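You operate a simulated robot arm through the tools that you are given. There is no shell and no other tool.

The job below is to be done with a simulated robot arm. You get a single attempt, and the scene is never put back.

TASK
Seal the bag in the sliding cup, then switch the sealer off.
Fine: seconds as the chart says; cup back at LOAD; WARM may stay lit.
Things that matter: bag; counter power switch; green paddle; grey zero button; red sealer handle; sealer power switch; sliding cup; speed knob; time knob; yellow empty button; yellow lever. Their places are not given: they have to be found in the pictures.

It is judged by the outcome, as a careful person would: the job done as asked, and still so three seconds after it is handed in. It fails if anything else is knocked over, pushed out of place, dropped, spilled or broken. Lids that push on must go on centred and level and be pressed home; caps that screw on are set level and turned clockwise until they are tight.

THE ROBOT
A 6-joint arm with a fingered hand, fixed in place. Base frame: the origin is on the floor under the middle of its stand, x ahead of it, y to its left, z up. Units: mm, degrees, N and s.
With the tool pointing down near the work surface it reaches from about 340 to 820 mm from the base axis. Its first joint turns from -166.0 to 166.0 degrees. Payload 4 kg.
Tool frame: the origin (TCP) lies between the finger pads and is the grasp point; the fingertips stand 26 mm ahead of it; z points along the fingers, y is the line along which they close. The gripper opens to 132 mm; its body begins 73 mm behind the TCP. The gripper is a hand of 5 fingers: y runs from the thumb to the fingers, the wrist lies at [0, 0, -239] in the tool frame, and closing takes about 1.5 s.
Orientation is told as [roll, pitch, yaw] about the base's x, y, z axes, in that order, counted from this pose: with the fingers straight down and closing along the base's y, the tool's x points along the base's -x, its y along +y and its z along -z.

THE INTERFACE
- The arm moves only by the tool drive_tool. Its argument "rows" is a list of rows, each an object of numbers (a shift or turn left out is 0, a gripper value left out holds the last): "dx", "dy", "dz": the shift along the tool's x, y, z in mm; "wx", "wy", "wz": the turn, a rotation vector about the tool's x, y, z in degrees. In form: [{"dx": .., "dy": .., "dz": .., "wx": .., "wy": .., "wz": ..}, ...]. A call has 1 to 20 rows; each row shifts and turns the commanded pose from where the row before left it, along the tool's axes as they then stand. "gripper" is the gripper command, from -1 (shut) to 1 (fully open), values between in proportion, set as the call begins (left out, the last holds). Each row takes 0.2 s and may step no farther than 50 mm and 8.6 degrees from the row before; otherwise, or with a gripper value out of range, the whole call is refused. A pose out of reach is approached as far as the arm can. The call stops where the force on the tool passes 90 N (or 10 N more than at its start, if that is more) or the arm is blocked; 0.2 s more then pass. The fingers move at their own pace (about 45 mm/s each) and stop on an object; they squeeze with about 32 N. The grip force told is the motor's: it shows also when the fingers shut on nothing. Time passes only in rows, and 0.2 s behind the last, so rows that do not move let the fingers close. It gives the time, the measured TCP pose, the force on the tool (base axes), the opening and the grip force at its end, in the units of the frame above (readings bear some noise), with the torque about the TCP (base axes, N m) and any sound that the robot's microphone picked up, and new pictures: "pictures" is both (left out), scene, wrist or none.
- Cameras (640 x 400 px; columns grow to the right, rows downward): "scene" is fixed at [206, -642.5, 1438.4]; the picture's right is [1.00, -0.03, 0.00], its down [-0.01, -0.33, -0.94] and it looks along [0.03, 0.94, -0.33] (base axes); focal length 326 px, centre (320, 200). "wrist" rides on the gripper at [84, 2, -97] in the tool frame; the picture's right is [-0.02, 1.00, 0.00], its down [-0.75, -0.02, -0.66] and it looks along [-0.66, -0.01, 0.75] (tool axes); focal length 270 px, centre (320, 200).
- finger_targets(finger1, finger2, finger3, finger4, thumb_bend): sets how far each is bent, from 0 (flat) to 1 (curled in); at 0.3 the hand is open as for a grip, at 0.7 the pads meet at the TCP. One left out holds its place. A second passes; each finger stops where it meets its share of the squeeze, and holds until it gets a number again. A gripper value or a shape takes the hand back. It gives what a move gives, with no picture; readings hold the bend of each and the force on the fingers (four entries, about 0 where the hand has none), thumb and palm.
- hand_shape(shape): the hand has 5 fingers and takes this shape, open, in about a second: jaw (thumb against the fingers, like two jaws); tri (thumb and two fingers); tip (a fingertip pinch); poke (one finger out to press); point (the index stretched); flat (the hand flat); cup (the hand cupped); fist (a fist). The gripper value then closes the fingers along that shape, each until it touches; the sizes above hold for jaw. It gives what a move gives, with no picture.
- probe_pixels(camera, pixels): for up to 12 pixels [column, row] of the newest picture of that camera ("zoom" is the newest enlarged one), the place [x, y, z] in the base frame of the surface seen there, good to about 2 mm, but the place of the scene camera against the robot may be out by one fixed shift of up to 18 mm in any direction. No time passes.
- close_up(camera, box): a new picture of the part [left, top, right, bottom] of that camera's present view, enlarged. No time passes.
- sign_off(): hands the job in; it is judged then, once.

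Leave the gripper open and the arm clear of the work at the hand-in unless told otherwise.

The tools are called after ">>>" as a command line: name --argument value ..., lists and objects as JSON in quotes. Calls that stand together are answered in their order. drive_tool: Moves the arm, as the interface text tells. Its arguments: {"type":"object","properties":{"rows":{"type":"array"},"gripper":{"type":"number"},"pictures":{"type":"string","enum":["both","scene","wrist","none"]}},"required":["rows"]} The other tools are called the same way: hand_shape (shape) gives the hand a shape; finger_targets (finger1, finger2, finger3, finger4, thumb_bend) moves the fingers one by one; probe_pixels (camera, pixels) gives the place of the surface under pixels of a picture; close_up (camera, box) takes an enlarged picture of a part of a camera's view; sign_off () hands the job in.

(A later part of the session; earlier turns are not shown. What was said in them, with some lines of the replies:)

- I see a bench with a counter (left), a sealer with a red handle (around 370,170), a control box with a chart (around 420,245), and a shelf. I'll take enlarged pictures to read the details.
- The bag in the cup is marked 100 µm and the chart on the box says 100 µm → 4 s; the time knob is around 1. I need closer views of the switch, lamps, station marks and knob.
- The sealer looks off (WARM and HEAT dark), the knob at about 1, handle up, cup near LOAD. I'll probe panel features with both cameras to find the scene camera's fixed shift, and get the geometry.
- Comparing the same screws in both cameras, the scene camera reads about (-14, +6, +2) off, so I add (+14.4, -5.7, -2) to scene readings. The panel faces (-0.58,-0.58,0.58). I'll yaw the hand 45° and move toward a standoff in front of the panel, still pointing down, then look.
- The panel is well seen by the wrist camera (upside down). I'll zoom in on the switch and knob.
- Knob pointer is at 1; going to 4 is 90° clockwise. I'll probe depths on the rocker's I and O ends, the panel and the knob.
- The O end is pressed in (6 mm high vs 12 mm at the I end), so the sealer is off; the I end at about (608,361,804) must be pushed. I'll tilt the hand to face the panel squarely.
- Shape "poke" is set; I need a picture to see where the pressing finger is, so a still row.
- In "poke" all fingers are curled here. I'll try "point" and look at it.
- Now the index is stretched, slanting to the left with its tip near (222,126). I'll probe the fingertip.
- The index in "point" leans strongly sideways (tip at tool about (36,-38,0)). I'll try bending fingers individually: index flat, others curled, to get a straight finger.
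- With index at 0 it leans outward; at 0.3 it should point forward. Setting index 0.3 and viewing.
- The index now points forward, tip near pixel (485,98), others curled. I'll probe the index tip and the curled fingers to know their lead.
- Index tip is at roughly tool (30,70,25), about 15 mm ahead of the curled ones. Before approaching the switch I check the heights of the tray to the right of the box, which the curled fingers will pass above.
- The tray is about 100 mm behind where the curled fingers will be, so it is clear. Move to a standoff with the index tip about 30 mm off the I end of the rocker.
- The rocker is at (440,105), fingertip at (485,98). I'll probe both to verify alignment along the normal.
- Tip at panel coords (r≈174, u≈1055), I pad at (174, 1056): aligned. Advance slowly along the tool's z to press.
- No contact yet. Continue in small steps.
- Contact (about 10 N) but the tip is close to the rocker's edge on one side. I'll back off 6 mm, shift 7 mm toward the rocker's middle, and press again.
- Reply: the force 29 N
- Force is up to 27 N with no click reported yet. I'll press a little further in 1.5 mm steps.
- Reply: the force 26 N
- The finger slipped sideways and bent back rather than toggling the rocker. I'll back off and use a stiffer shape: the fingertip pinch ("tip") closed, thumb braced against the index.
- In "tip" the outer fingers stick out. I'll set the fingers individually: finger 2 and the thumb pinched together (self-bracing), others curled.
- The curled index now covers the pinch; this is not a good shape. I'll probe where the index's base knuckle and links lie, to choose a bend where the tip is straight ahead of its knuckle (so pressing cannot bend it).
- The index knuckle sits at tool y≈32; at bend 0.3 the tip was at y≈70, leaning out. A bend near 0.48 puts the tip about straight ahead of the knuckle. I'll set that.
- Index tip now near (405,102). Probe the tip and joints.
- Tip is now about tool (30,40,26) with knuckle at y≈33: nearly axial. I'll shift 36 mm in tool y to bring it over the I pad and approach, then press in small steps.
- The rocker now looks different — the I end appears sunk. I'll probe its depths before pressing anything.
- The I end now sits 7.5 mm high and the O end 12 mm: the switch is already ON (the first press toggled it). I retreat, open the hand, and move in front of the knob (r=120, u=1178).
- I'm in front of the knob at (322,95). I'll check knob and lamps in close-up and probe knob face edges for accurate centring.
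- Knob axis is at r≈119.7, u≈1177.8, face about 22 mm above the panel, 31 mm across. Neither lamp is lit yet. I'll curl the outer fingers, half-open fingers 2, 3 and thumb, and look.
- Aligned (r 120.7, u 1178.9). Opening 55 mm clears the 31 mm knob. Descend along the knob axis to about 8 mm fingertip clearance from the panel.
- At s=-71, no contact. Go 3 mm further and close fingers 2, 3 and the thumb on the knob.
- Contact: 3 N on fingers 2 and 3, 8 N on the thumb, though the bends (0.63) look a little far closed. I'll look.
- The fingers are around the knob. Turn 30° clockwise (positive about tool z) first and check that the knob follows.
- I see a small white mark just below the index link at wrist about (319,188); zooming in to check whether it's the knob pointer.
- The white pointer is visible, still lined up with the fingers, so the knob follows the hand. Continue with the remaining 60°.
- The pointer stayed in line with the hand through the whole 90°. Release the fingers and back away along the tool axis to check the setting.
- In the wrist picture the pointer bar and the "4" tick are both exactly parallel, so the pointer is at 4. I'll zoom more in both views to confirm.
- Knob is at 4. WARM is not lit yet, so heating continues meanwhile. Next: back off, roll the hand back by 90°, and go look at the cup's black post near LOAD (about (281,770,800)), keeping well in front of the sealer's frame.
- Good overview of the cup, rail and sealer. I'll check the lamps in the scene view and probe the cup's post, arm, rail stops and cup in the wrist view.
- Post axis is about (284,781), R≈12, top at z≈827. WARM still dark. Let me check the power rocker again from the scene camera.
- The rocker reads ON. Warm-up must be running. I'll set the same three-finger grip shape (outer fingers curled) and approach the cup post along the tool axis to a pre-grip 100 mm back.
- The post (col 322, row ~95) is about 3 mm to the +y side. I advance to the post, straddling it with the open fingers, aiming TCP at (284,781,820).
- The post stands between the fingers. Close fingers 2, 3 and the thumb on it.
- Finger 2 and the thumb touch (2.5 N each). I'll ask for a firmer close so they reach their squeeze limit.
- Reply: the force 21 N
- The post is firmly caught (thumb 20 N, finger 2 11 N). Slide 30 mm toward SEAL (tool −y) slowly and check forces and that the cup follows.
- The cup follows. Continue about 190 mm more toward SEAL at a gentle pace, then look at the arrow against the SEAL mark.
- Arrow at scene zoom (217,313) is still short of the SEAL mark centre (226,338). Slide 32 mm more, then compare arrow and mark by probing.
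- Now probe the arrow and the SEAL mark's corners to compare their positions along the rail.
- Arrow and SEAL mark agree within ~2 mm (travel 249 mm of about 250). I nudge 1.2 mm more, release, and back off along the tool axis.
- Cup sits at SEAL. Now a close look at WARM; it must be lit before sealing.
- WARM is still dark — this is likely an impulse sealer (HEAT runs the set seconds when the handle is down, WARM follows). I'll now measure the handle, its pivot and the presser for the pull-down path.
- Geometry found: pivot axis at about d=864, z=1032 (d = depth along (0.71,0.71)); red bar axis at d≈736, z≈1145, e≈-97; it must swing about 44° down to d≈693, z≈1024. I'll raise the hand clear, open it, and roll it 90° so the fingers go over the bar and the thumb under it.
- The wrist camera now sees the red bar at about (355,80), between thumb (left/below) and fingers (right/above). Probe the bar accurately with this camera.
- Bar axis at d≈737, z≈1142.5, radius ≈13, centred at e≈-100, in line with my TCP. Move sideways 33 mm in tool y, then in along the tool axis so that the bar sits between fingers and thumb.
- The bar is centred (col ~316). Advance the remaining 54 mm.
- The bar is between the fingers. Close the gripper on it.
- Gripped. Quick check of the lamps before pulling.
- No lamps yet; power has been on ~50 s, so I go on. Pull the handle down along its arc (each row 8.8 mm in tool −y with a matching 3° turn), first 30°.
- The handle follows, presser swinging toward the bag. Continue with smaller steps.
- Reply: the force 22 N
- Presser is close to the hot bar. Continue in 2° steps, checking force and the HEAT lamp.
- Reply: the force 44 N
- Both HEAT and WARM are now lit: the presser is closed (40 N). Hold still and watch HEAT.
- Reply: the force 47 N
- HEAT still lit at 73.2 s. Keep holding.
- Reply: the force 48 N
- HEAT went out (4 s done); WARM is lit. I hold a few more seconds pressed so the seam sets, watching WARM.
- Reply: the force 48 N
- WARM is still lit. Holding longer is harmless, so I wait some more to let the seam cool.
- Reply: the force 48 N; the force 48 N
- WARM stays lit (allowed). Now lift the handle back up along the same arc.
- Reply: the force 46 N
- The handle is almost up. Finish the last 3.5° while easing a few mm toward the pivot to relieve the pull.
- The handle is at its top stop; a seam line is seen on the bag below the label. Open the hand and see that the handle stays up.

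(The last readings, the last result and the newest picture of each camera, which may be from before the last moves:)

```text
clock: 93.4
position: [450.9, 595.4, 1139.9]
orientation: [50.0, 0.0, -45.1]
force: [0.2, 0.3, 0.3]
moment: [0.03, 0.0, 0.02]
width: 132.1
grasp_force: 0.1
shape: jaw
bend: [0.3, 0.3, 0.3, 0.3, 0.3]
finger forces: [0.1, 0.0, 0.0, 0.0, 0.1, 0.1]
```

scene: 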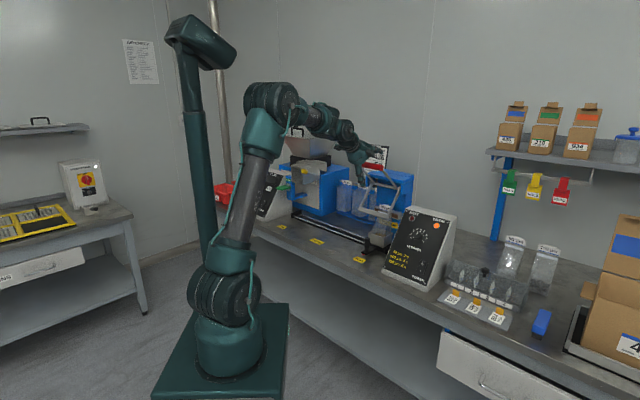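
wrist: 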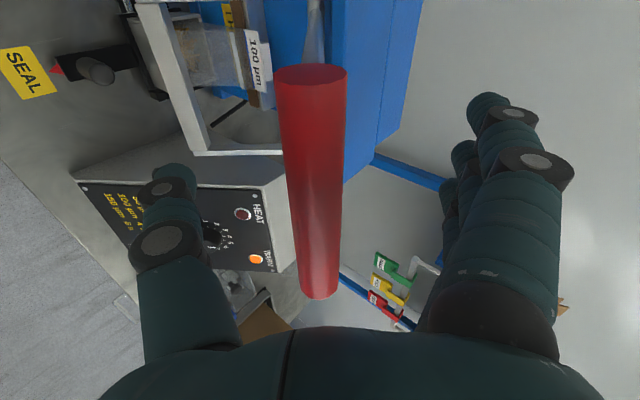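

The handle stays up. Retreat along the tool axis, then roll back to the orientation used on the cup post.

>>> drive_tool --rows '[{"dz": -25}, {"dz": -40}, {"dz": -45}, {"dz": -44}, {"dy": -16.7}, {"dy": -16.7}, {"wx": 5}, {"wx": 5}]' --pictures "none"

>>> drive_tool --rows '[{"wz": -7.5}, {"wz": -7.5}, {"wz": -7.5}, {"wz": -7.5}, {"wz": -7.5}, {"wz": -7.5}, {"wz": -7.5}, {"wz": -7.5}, {"wz": -7.5}, {"wz": -7.5}, {"wz": -7.5}, {"wz": -7.5}]' --pictures "both"

>>> close_up --camera "scene" --box '[345, 150, 465, 280]'

```text
clock: 95.2
position: [353.8, 496.3, 1212.7]
orientation: [40.0, 0.0, -45.0]
force: [-0.5, -0.4, 0.4]
moment: [-0.02, 0.02, -0.02]
width: 132.1
grasp_force: 0.0
shape: jaw
bend: [0.3, 0.3, 0.3, 0.3, 0.3]
finger forces: [0.1, 0.0, 0.0, 0.0, 0.0, 0.0]
```

```text
clock: 97.8
position: [352.9, 494.8, 1213.8]
orientation: [-0.1, -40.1, 45.2]
force: [0.4, 0.4, -0.2]
moment: [0.03, -0.01, 0.04]
width: 132.0
grasp_force: 0.0
shape: jaw
bend: [0.3, 0.3, 0.3, 0.3, 0.3]
finger forces: [0.0, 0.1, 0.0, 0.0, 0.0, 0.0]
```

scene: 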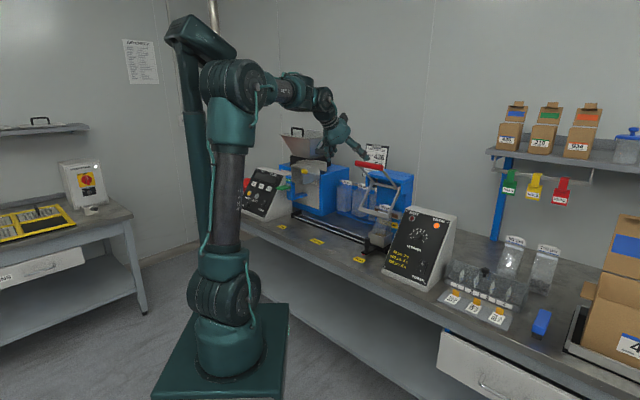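
wrist: 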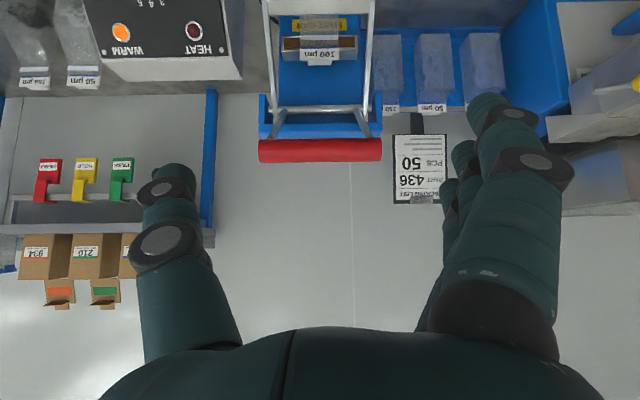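

```text
3.08 times, centred on (405, 215) of scene
```

zoom: 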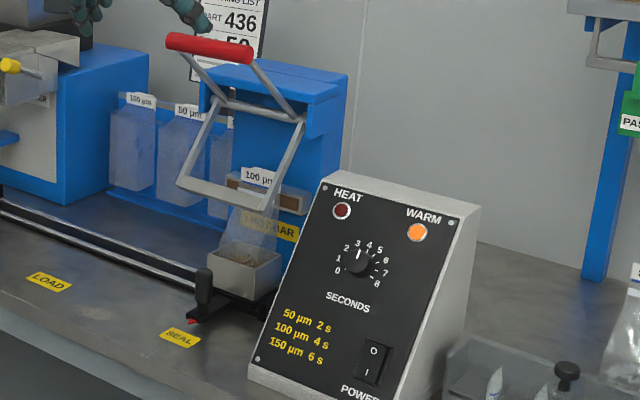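

WARM lit, handle up, bag standing at SEAL with a seam. Set the three-finger grip shape again and go back down to the post, along the same path as before.

>>> finger_targets --finger1 1.0 --finger2 0.4 --finger3 0.4 --finger4 1.0 --thumb_bend 0.4

>>> drive_tool --rows '[{"dx": 22.3, "dz": 42}, {"dx": 22.3, "dz": 42}, {"dx": 22.3, "dz": 42}, {"dx": 22.3, "dz": 42}, {"dx": 22.3, "dz": 42}, {"dx": 22.3, "dz": 40}]' --pictures "both"

>>> close_up --camera "wrist" --box '[220, 0, 420, 130]'

```text
clock: 98.8
position: [352.0, 494.5, 1214.3]
orientation: [0.0, -40.0, 45.0]
force: [0.8, -0.9, -0.5]
moment: [0.01, 0.01, 0.04]
width: 58.5
grasp_force: 0.0
shape: fingers
bend: [1.0, 0.4, 0.4, 1.0, 0.4]
finger forces: [0.0, 0.0, 0.1, 0.0, 0.0, 0.0]
```

```text
clock: 100.2
position: [395.4, 538.4, 938.2]
orientation: [-0.1, -40.1, 44.9]
force: [-0.7, 0.1, 0.1]
moment: [0.01, -0.02, 0.01]
width: 58.7
grasp_force: 0.0
shape: fingers
bend: [1.0, 0.4, 0.4, 1.0, 0.4]
finger forces: [0.0, 0.0, 0.0, 0.0, 0.0, 0.0]
```

scene: 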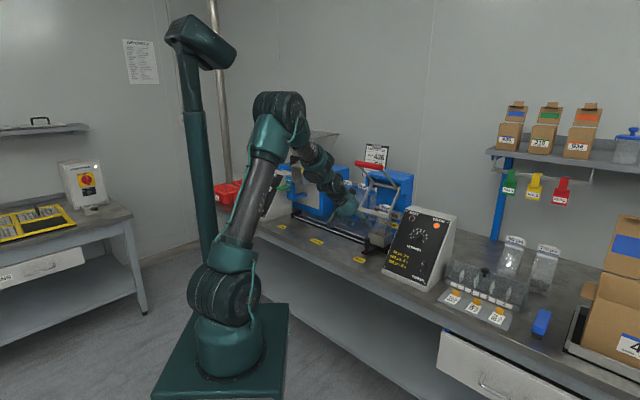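
wrist: 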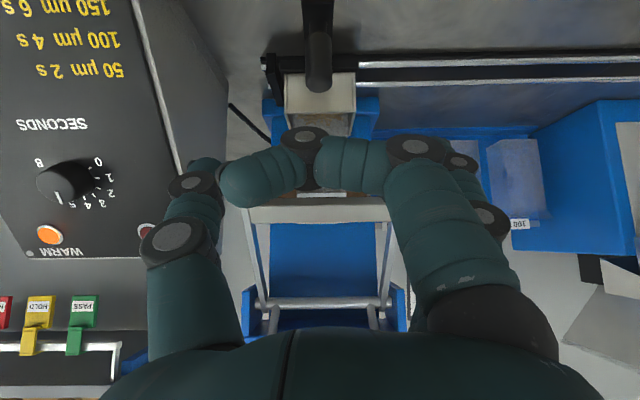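

```text
3.08 times, centred on (320, 65) of wrist
```

zoom: 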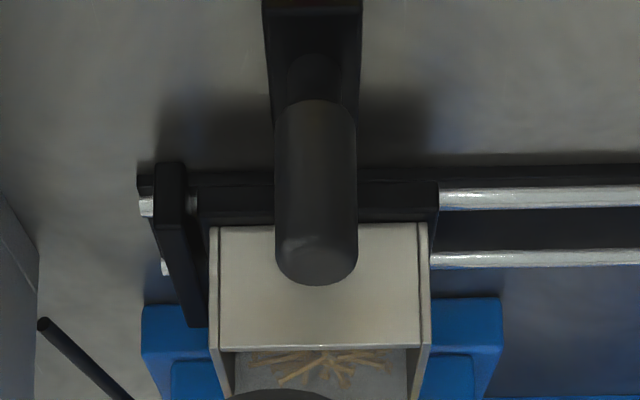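

The post is centred (col ~319). Advance 149 mm along the tool axis to straddle it.

>>> drive_tool --rows '[{"dx": 1.5, "dz": 35}, {"dx": 1.4, "dz": 35}, {"dz": 30}, {"dz": 20}, {"dz": 15}, {"dz": 8}, {"dz": 5.7}]' --pictures "both"

```text
clock: 101.8
position: [459.7, 603.3, 821.3]
orientation: [0.0, -40.1, 45.0]
force: [-0.8, -0.3, -0.2]
moment: [0.0, -0.03, -0.03]
width: 58.4
grasp_force: 0.0
shape: fingers
bend: [1.0, 0.4, 0.4, 1.0, 0.4]
finger forces: [0.0, 0.0, 0.0, 0.0, 0.1, 0.0]
```

scene: 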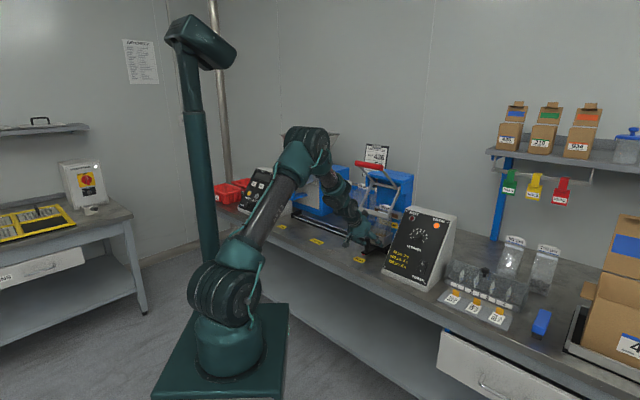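
wrist: 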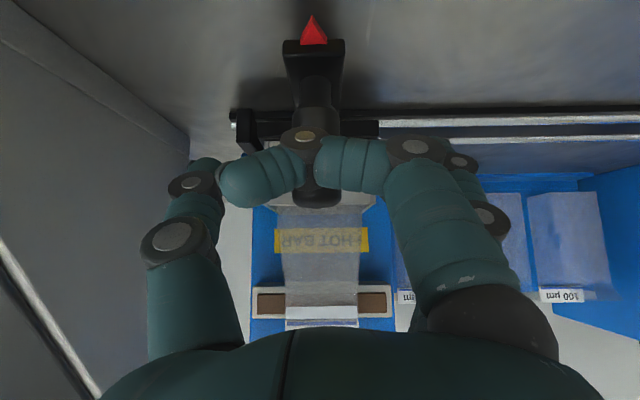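

The bag shows a clear seam band at row 312. Close fingers on the post.

>>> finger_targets --finger2 0.68 --finger3 0.68 --thumb_bend 0.68

>>> finger_targets --finger2 0.8 --finger3 0.72 --thumb_bend 0.8

>>> drive_tool --rows '[{"dy": 4}, {"dy": 6}, {"dy": 10}, {"dy": 12}]' --pictures "both"

```text
clock: 102.8
position: [459.8, 603.5, 822.7]
orientation: [0.0, -40.0, 45.1]
force: [2.7, 0.2, -2.4]
moment: [0.03, 0.02, -0.02]
width: 45.8
grasp_force: 3.2
shape: fingers
bend: [1.0, 0.65, 0.68, 1.0, 0.66]
finger forces: [0.0, 2.4, 0.0, 0.0, 3.8, 0.1]
```

```text
clock: 103.8
position: [458.7, 602.7, 822.6]
orientation: [0.0, -40.0, 45.0]
force: [14.6, 9.9, -9.8]
moment: [0.23, -0.01, 0.09]
width: 44.5
grasp_force: 16.1
shape: fingers
bend: [1.0, 0.67, 0.72, 1.0, 0.68]
finger forces: [0.0, 10.3, 0.3, 0.0, 20.8, 0.0]
```

```text
clock: 104.8
position: [436.8, 627.5, 820.4]
orientation: [0.1, -40.0, 45.0]
force: [5.1, 7.7, -4.6]
moment: [0.2, 0.12, 0.07]
width: 44.4
grasp_force: 14.4
shape: fingers
bend: [1.0, 0.67, 0.72, 1.0, 0.69]
finger forces: [0.0, 12.3, 0.6, 0.0, 16.0, 0.0]
```

scene: 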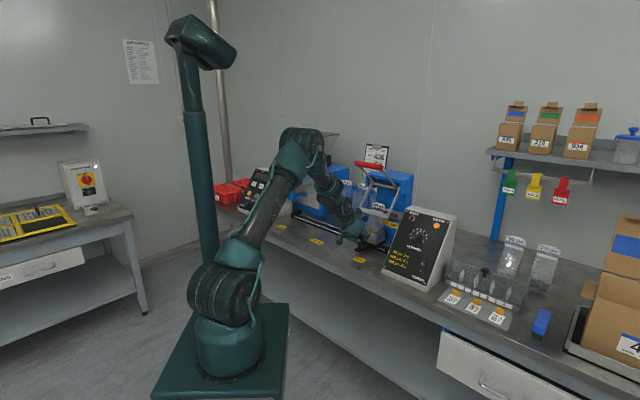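
wrist: 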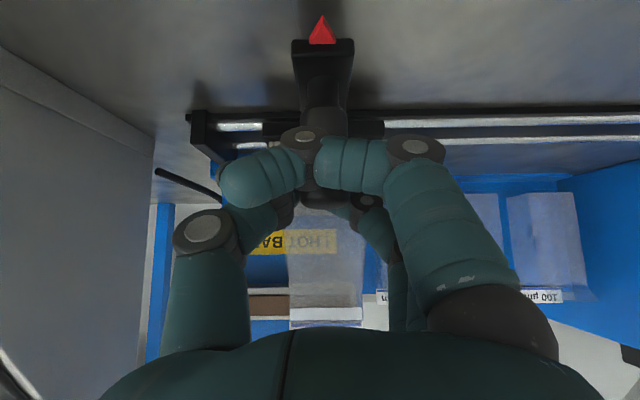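

The cup follows. Continue 200 mm back toward LOAD.

>>> drive_tool --rows '[{"dy": 12}, {"dy": 12}, {"dy": 12}, {"dy": 12}, {"dy": 12}, {"dy": 12}, {"dy": 12}, {"dy": 12}, {"dy": 12}, {"dy": 12}, {"dy": 12}, {"dy": 12}, {"dy": 12}, {"dy": 12}, {"dy": 12}, {"dy": 12}, {"dy": 8}]' --pictures "both"

>>> close_up --camera "scene" --box '[280, 190, 400, 280]'

```text
clock: 108.4
position: [296.4, 768.1, 820.5]
orientation: [0.1, -40.2, 45.0]
force: [12.3, 15.4, -2.2]
moment: [0.31, -0.01, -0.01]
width: 44.4
grasp_force: 15.8
shape: fingers
bend: [1.0, 0.67, 0.72, 1.0, 0.69]
finger forces: [0.1, 13.0, 1.5, 0.1, 17.7, 0.0]
```

scene: 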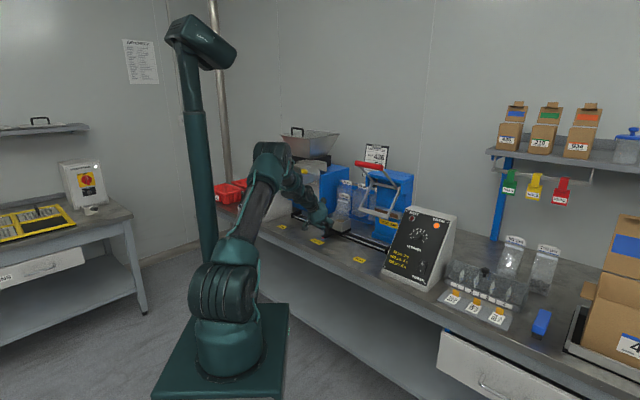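
wrist: 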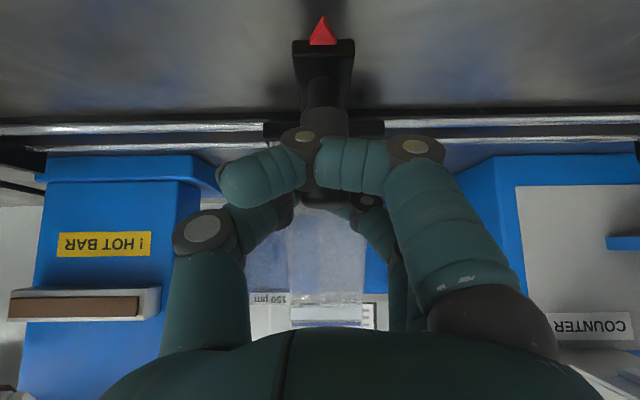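

```text
4.44 times, centred on (340, 235) of scene
```

zoom: 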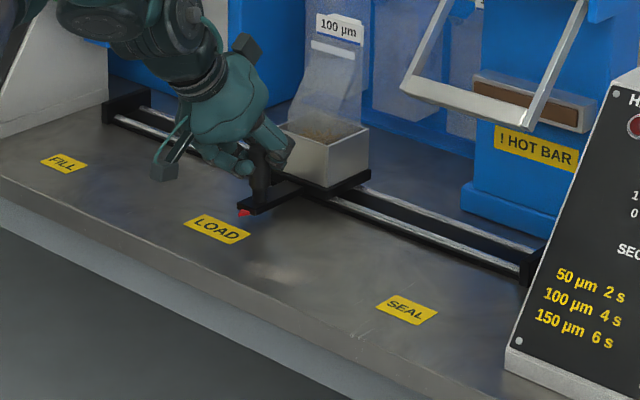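

About 17 mm remain. Move it, then probe the arrow to match its original position (e≈-352) and the LOAD mark.

>>> drive_tool --rows '[{"dy": 6}, {"dy": 6}, {"dy": 4.5}, {"dy": 0}]' --pictures "both"

>>> probe_pixels --camera "wrist" --pixels '[[322, 35], [322, 25], [318, 40], [326, 40]]'

>>> close_up --camera "scene" --box '[290, 210, 370, 260]'

```text
clock: 109.4
position: [284.8, 779.2, 820.7]
orientation: [0.0, -40.2, 45.1]
force: [12.9, 8.3, 1.5]
moment: [0.23, -0.05, 0.04]
width: 44.1
grasp_force: 15.3
shape: fingers
bend: [1.0, 0.67, 0.72, 1.0, 0.69]
finger forces: [0.0, 11.5, 0.9, 0.0, 19.0, 0.1]
```

scene: 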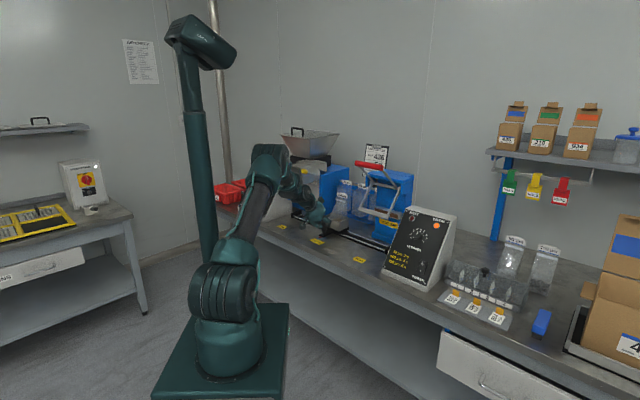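
wrist: 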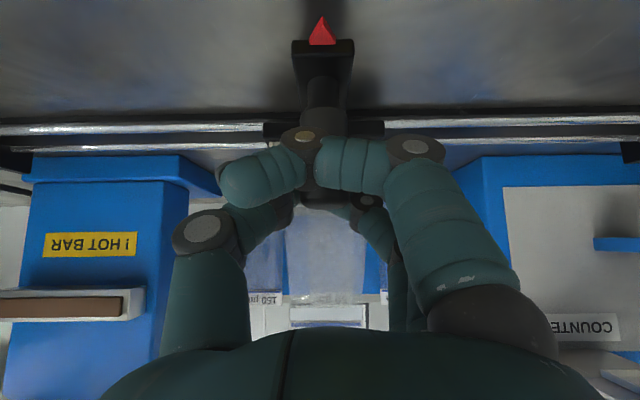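

```text
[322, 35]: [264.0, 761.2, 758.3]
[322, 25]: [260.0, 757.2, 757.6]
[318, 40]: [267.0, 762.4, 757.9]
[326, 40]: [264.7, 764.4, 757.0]
```

```text
8.00 times, centred on (330, 235) of scene
```

zoom: 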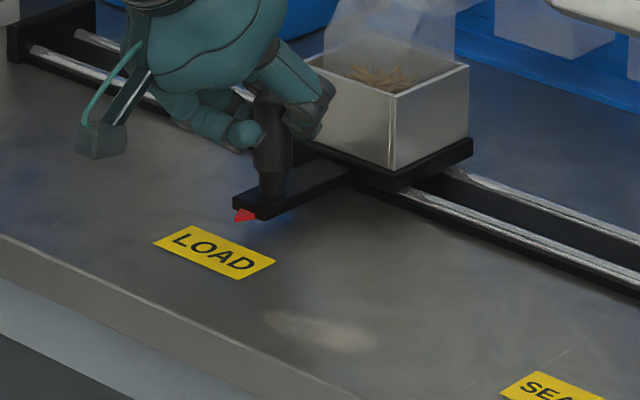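

The arrow is back at its original place (264,761) vs (263.8,761.5). Release and back off.

>>> finger_targets --finger2 0.4 --finger3 0.4 --thumb_bend 0.4

>>> drive_tool --rows '[{"dz": -10}, {"dz": -20}, {"dz": -30}, {"dz": -30}, {"dz": -30}, {"dz": -30}]' --pictures "both"

>>> close_up --camera "scene" --box '[290, 180, 370, 260]'

```text
clock: 110.4
position: [284.1, 777.2, 821.0]
orientation: [0.1, -40.0, 44.9]
force: [-0.1, -0.4, -0.7]
moment: [0.01, -0.03, -0.04]
width: 58.1
grasp_force: 0.2
shape: fingers
bend: [1.0, 0.4, 0.4, 1.0, 0.4]
finger forces: [0.0, 0.1, 0.0, 0.0, 0.1, 0.1]
```

```text
clock: 111.8
position: [215.1, 710.5, 935.2]
orientation: [0.1, -39.9, 45.0]
force: [0.1, 0.6, 0.5]
moment: [-0.01, -0.04, -0.01]
width: 58.1
grasp_force: 0.1
shape: fingers
bend: [1.0, 0.4, 0.4, 1.0, 0.4]
finger forces: [0.0, 0.0, 0.0, 0.0, 0.0, 0.0]
```

scene: 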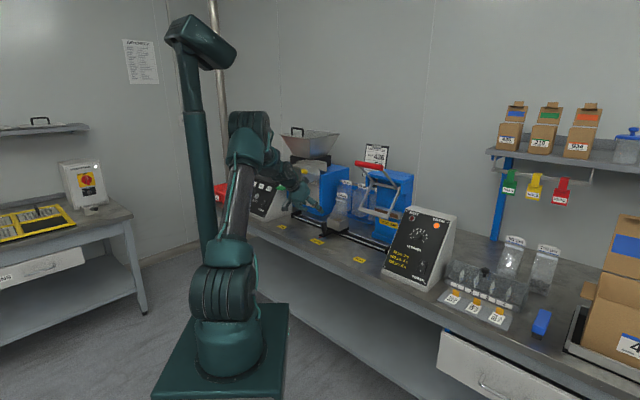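
wrist: 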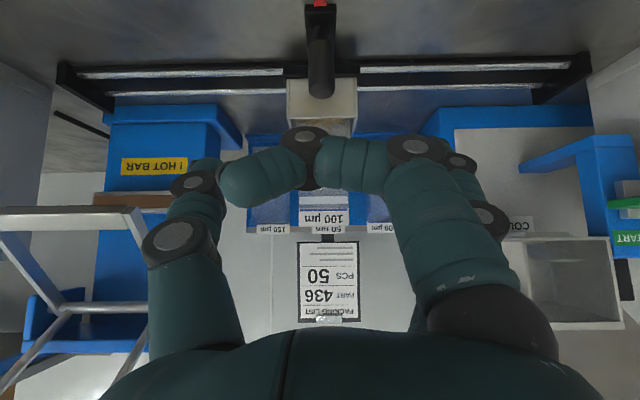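

```text
5.00 times, centred on (330, 220) of scene
```

zoom: 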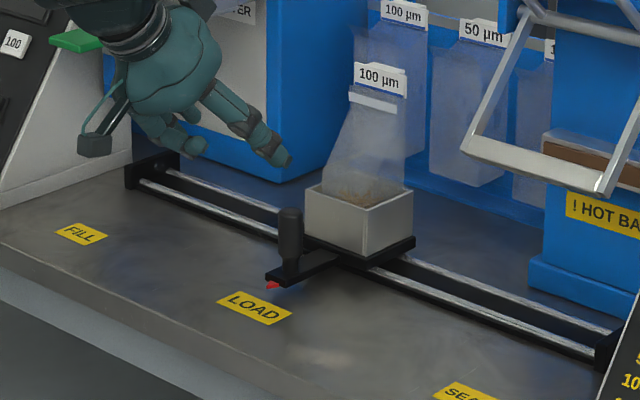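

The bag stands sealed at LOAD. Now switch off: set the index to 0.48 with the others curled, back off, and travel back in front of the panel.

>>> drive_tool --rows '[{"dz": -46}, {"dz": -46}, {"dy": -47}, {"dy": -47}, {"dy": -47}, {"dy": -47}, {"dy": -47}, {"dy": -47}, {"dy": -47}, {"dy": -47}, {"dy": -47}, {"dy": -47}, {"dy": -47}, {"dy": -47}, {"wy": -7.35}, {"wy": -7.35}]' --pictures "none"

>>> finger_targets --finger1 0.48 --finger2 1.0 --finger3 1.0 --finger4 1.0

>>> finger_targets --thumb_bend 0.8

>>> drive_tool --rows '[{"dz": 0}]' --pictures "both"

```text
clock: 115.2
position: [571.8, 272.5, 1004.6]
orientation: [0.0, -54.7, 45.1]
force: [-0.5, -0.4, 0.0]
moment: [0.0, -0.01, 0.0]
width: 58.4
grasp_force: 0.1
shape: fingers
bend: [1.0, 0.4, 0.4, 1.0, 0.4]
finger forces: [0.0, 0.0, 0.0, 0.0, 0.1, 0.0]
```

```text
clock: 116.2
position: [572.4, 272.2, 1004.6]
orientation: [0.0, -54.7, 45.0]
force: [0.4, 0.4, 0.1]
moment: [-0.03, 0.02, -0.01]
width: 93.7
grasp_force: 0.2
shape: fingers
bend: [0.48, 1.0, 1.0, 1.0, 0.4]
finger forces: [0.0, 0.0, 0.1, 0.0, 0.1, 0.0]
```

```text
clock: 117.2
position: [571.5, 272.7, 1004.1]
orientation: [0.0, -54.7, 45.0]
force: [0.5, 1.1, 0.2]
moment: [0.0, -0.01, 0.02]
width: 41.6
grasp_force: 0.0
shape: fingers
bend: [0.48, 1.0, 1.0, 1.0, 0.79]
finger forces: [0.0, 0.0, 0.0, 0.1, 0.0, 0.1]
```

```text
clock: 117.6
position: [572.8, 272.7, 1005.1]
orientation: [0.0, -54.8, 45.0]
force: [-0.3, -0.3, 0.0]
moment: [0.02, -0.03, 0.04]
width: 41.4
grasp_force: 0.1
shape: fingers
bend: [0.48, 1.0, 1.0, 1.0, 0.79]
finger forces: [0.0, 0.1, 0.0, 0.1, 0.0, 0.1]
```

scene: 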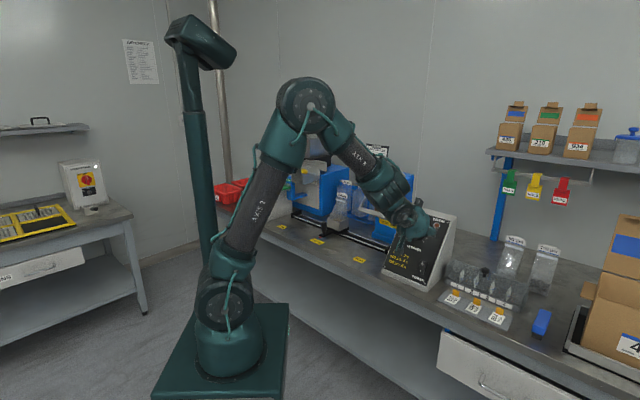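
wrist: 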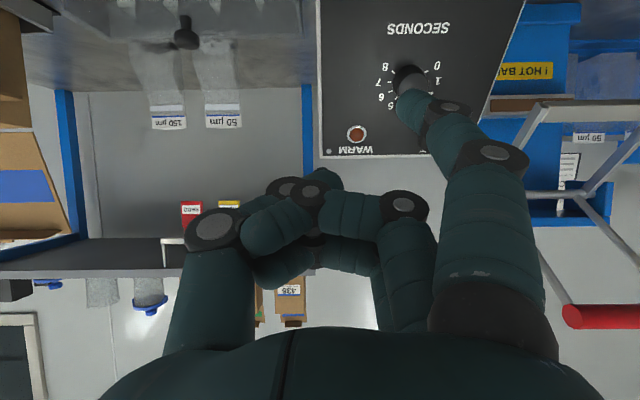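

WARM has gone dark by now (cooled). Move down 50 mm along the panel and approach the O end of the rocker, stopping ~25 mm short.

>>> drive_tool --rows '[{"dx": 25, "dy": -1}, {"dx": 24.7, "dy": -1}, {"dz": 30}, {"dz": 30}, {"dz": 30}, {"dz": 25}, {"dz": 20}]' --pictures "both"

>>> close_up --camera "wrist" --box '[320, 0, 500, 150]'

```text
clock: 119.2
position: [631.3, 325.4, 888.1]
orientation: [-0.1, -54.9, 45.0]
force: [0.1, -0.4, -0.2]
moment: [0.02, 0.0, 0.03]
width: 41.3
grasp_force: 0.0
shape: fingers
bend: [0.48, 1.0, 1.0, 1.0, 0.79]
finger forces: [0.0, 0.1, 0.1, 0.0, 0.1, 0.0]
```

scene: 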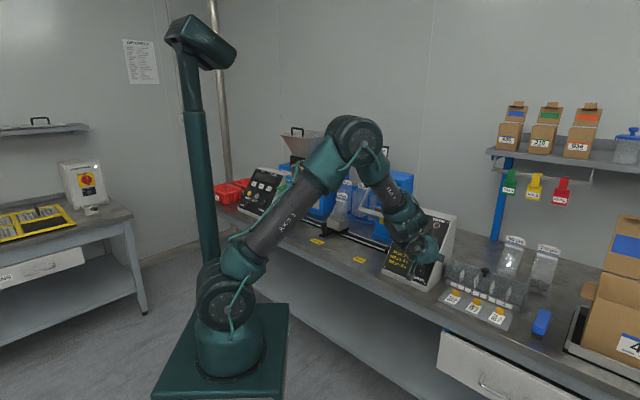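
wrist: 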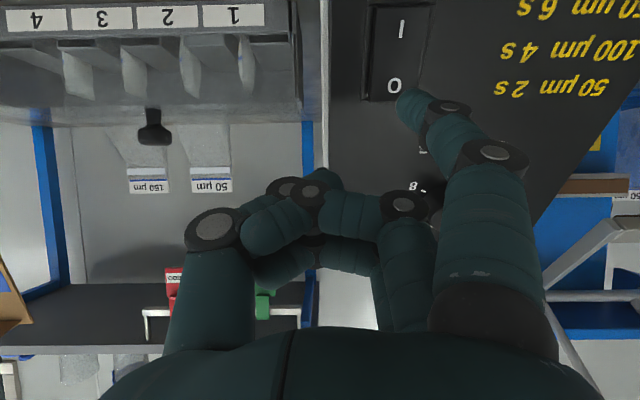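

```text
2.67 times, centred on (410, 75) of wrist
```

zoom: 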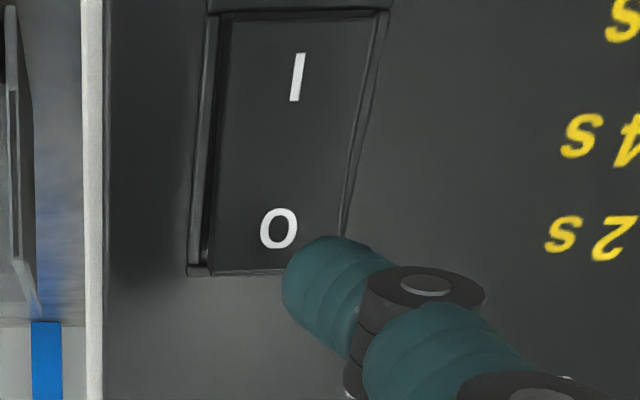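

Probe the O end and the fingertip for alignment.

>>> probe_pixels --camera "wrist" --pixels '[[394, 85], [394, 95], [385, 95], [380, 70], [402, 97], [412, 93], [402, 104], [420, 98], [390, 30], [345, 120]]'

```text
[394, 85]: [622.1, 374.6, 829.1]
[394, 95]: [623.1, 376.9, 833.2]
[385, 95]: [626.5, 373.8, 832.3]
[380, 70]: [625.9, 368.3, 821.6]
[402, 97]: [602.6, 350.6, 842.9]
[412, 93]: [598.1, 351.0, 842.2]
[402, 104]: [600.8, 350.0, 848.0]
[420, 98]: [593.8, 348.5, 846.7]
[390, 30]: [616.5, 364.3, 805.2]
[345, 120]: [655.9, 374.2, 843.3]
```

Tip (r≈175, u≈1086) lines up with the O pad (r≈174, u≈1086), about 26 mm away. Press in small steps.

>>> drive_tool --rows '[{"dz": 10}, {"dz": 8}, {"dz": 4}, {"dz": 2}, {"dz": 2}, {"dz": 2}, {"dz": 2}]' --pictures "wrist"

>>> close_up --camera "wrist" --box '[320, 0, 500, 150]'

```text
clock: 120.8
position: [649.0, 341.0, 872.0]
orientation: [0.0, -54.7, 45.1]
force: [-25.9, -30.9, 26.8]
moment: [-0.59, 2.19, 1.97]
width: 42.8
grasp_force: 23.7
shape: fingers
bend: [0.57, 1.0, 1.0, 1.0, 0.79]
finger forces: [47.9, 0.1, 0.0, 0.0, 0.1, 0.1]
```

wrist: 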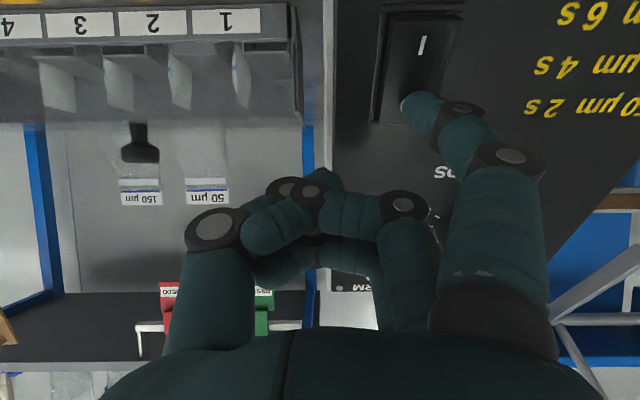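

```text
2.67 times, centred on (410, 75) of wrist
```

zoom: 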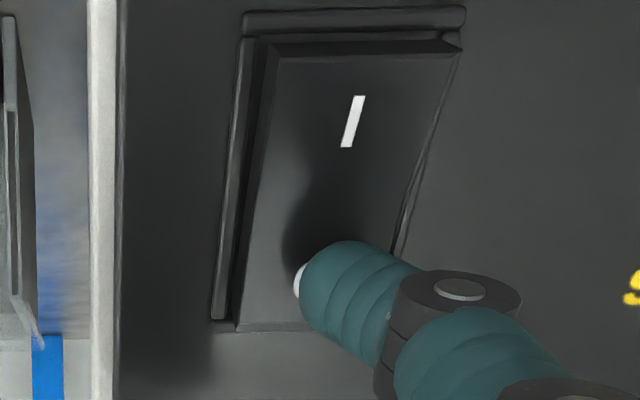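

The I end now stands up again (side face visible), so the rocker has tipped to O. Back off and verify.

>>> drive_tool --rows '[{"dz": -10}, {"dz": -20}, {"dz": -30}, {"dz": -30}]' --pictures "both"

>>> close_up --camera "wrist" --box '[320, 0, 500, 150]'

```text
clock: 121.8
position: [596.0, 289.4, 922.8]
orientation: [0.0, -54.9, 45.0]
force: [0.0, -0.3, 0.3]
moment: [0.0, -0.02, -0.01]
width: 42.0
grasp_force: 0.1
shape: fingers
bend: [0.48, 1.0, 1.0, 1.0, 0.79]
finger forces: [0.0, 0.1, 0.1, 0.1, 0.1, 0.1]
```

scene: 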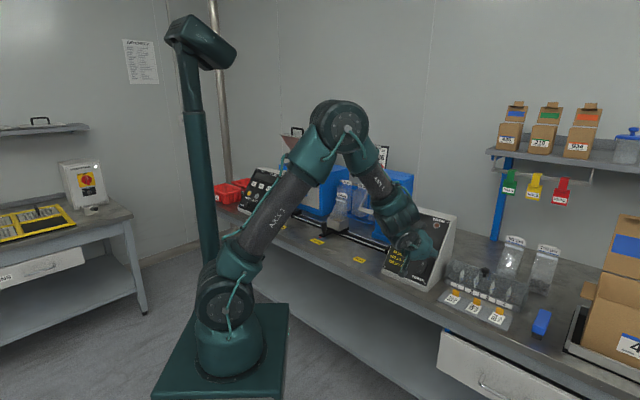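
wrist: 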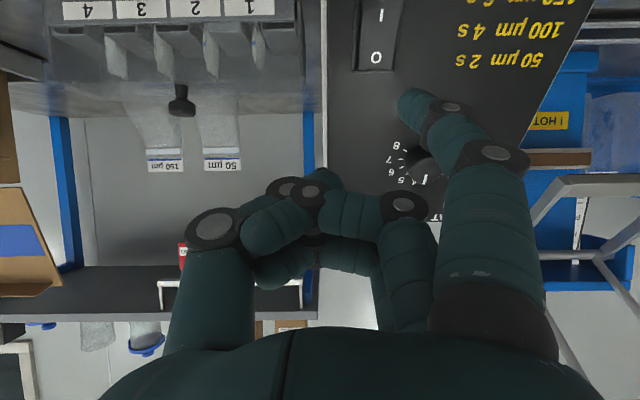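

```text
2.67 times, centred on (410, 75) of wrist
```

zoom: 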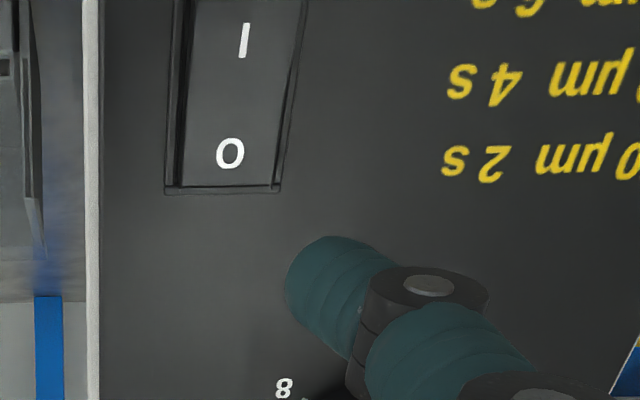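

>>> probe_pixels --camera "wrist" --pixels '[[381, 10], [381, 17], [378, 30], [376, 45], [376, 57], [376, 64], [345, 50], [420, 70]]'

```text
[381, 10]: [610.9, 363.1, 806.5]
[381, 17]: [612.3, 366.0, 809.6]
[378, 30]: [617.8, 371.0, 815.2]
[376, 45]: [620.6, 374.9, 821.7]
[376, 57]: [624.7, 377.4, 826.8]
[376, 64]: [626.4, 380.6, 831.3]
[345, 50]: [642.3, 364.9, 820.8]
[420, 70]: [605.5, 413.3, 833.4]
```

The O end is now down (6 mm) and the I end up (11 mm): sealer is OFF. Retreat well clear, raise the arm, and open the hand.

>>> drive_tool --rows '[{"dz": -40}, {"dz": -40}, {"dz": -40}, {"dx": -40}, {"dx": -40}, {"dx": -40}, {"dx": -40}, {"dy": -40}, {"dy": -40}, {"dy": -40}]' --pictures "none"

>>> hand_shape --shape "jaw"

>>> drive_tool --rows '[{"dz": 0}, {"dz": 0}]' --gripper 1 --pictures "both"

>>> close_up --camera "scene" --box '[280, 150, 460, 290]'

>>> close_up --camera "scene" --box '[400, 200, 460, 285]'

```text
clock: 124.0
position: [675.6, 203.5, 1120.8]
orientation: [0.1, -54.7, 45.0]
force: [0.2, -0.4, 0.0]
moment: [-0.01, 0.01, -0.01]
width: 41.8
grasp_force: 0.0
shape: fingers
bend: [0.48, 1.0, 1.0, 1.0, 0.79]
finger forces: [0.1, 0.0, 0.0, 0.1, 0.0, 0.0]
```

```text
clock: 124.9
position: [675.7, 205.1, 1120.4]
orientation: [0.0, -54.8, 45.0]
force: [-0.2, 0.0, -0.1]
moment: [0.02, 0.03, 0.03]
width: 131.9
grasp_force: 0.1
shape: jaw
bend: [0.3, 0.3, 0.3, 0.3, 0.3]
finger forces: [0.0, 0.0, 0.0, 0.1, 0.0, 0.0]
```

```text
clock: 125.5
position: [675.8, 203.1, 1120.2]
orientation: [-0.1, -54.8, 45.0]
force: [0.7, 0.5, -0.7]
moment: [-0.02, 0.01, 0.01]
width: 131.7
grasp_force: 0.0
shape: jaw
bend: [0.3, 0.3, 0.3, 0.3, 0.3]
finger forces: [0.0, 0.0, 0.1, 0.0, 0.0, 0.0]
```

scene: 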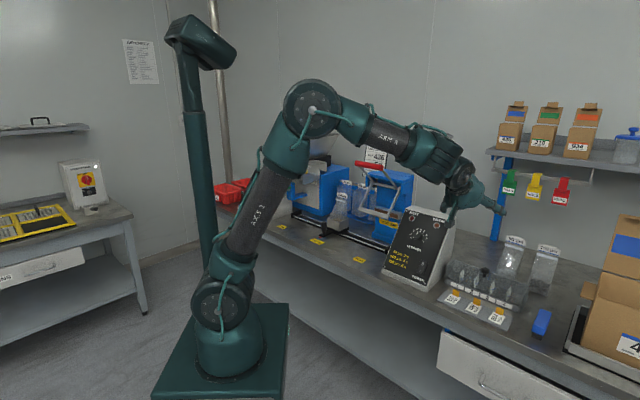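
wrist: 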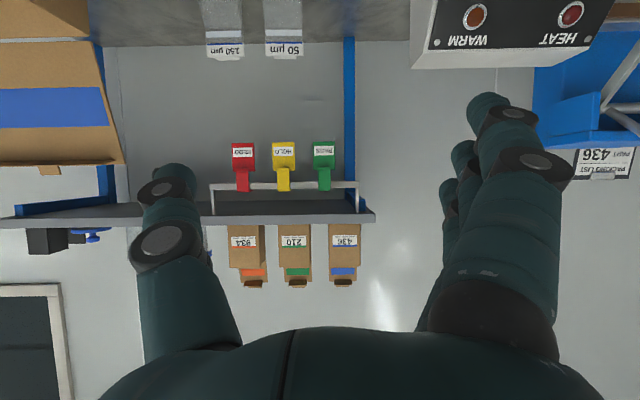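

```text
2.86 times, centred on (370, 220) of scene
```

zoom: 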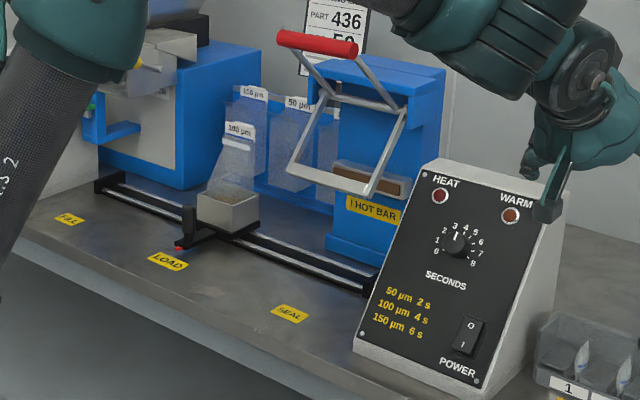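

```text
4.71 times, centred on (430, 242) of scene
```

zoom: 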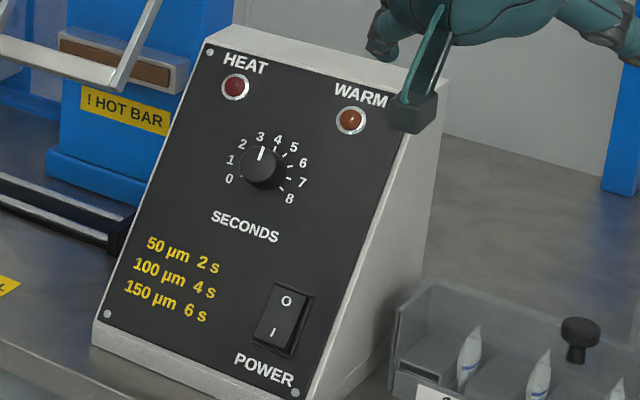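

All is in place: handle up, cup at LOAD, knob at 4, switch at O. A last close look at the bag.

>>> close_up --camera "scene" --box '[310, 170, 380, 250]'

```text
5.00 times, centred on (345, 210) of scene
```

zoom: 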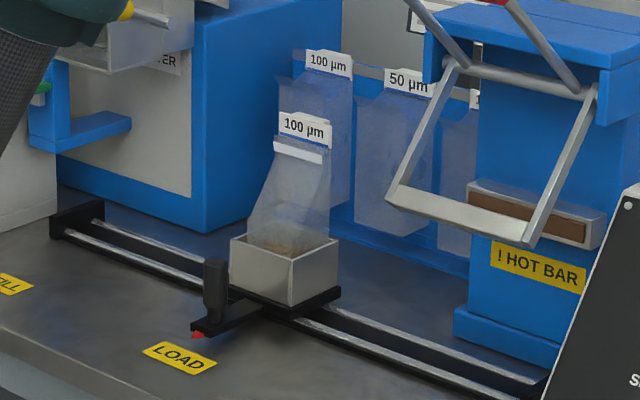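

The bag carries a clean seam band below its label and stands in the cup at LOAD. The sealer is off, the handle is up, and the arm is clear with the gripper open. I'm handing in.

>>> sign_off

```text
The job is handed in.
```

The bag in the sliding cup is sealed and the sealer is switched off. I handed the job in; no verdict has come back yet.

- **Seal:** The bag is marked 100 µm, so I set the time knob to 4 s, as the chart says. HEAT lit when the presser closed and went out about 4 s later. I kept the handle down about 12 s more so the seam could cool. A seam band now shows across the bag below its label.
- **Cup:** It is back at LOAD, with its arrow within about 1 mm of where it started.
- **Sealer:** The power rocker is at O, confirmed by probing both ends. WARM had already gone dark before I switched off.
- **Handle and arm:** The red handle is up, the arm is clear of the work and the gripper is open.

I saw nothing else moved, spilled or knocked over.
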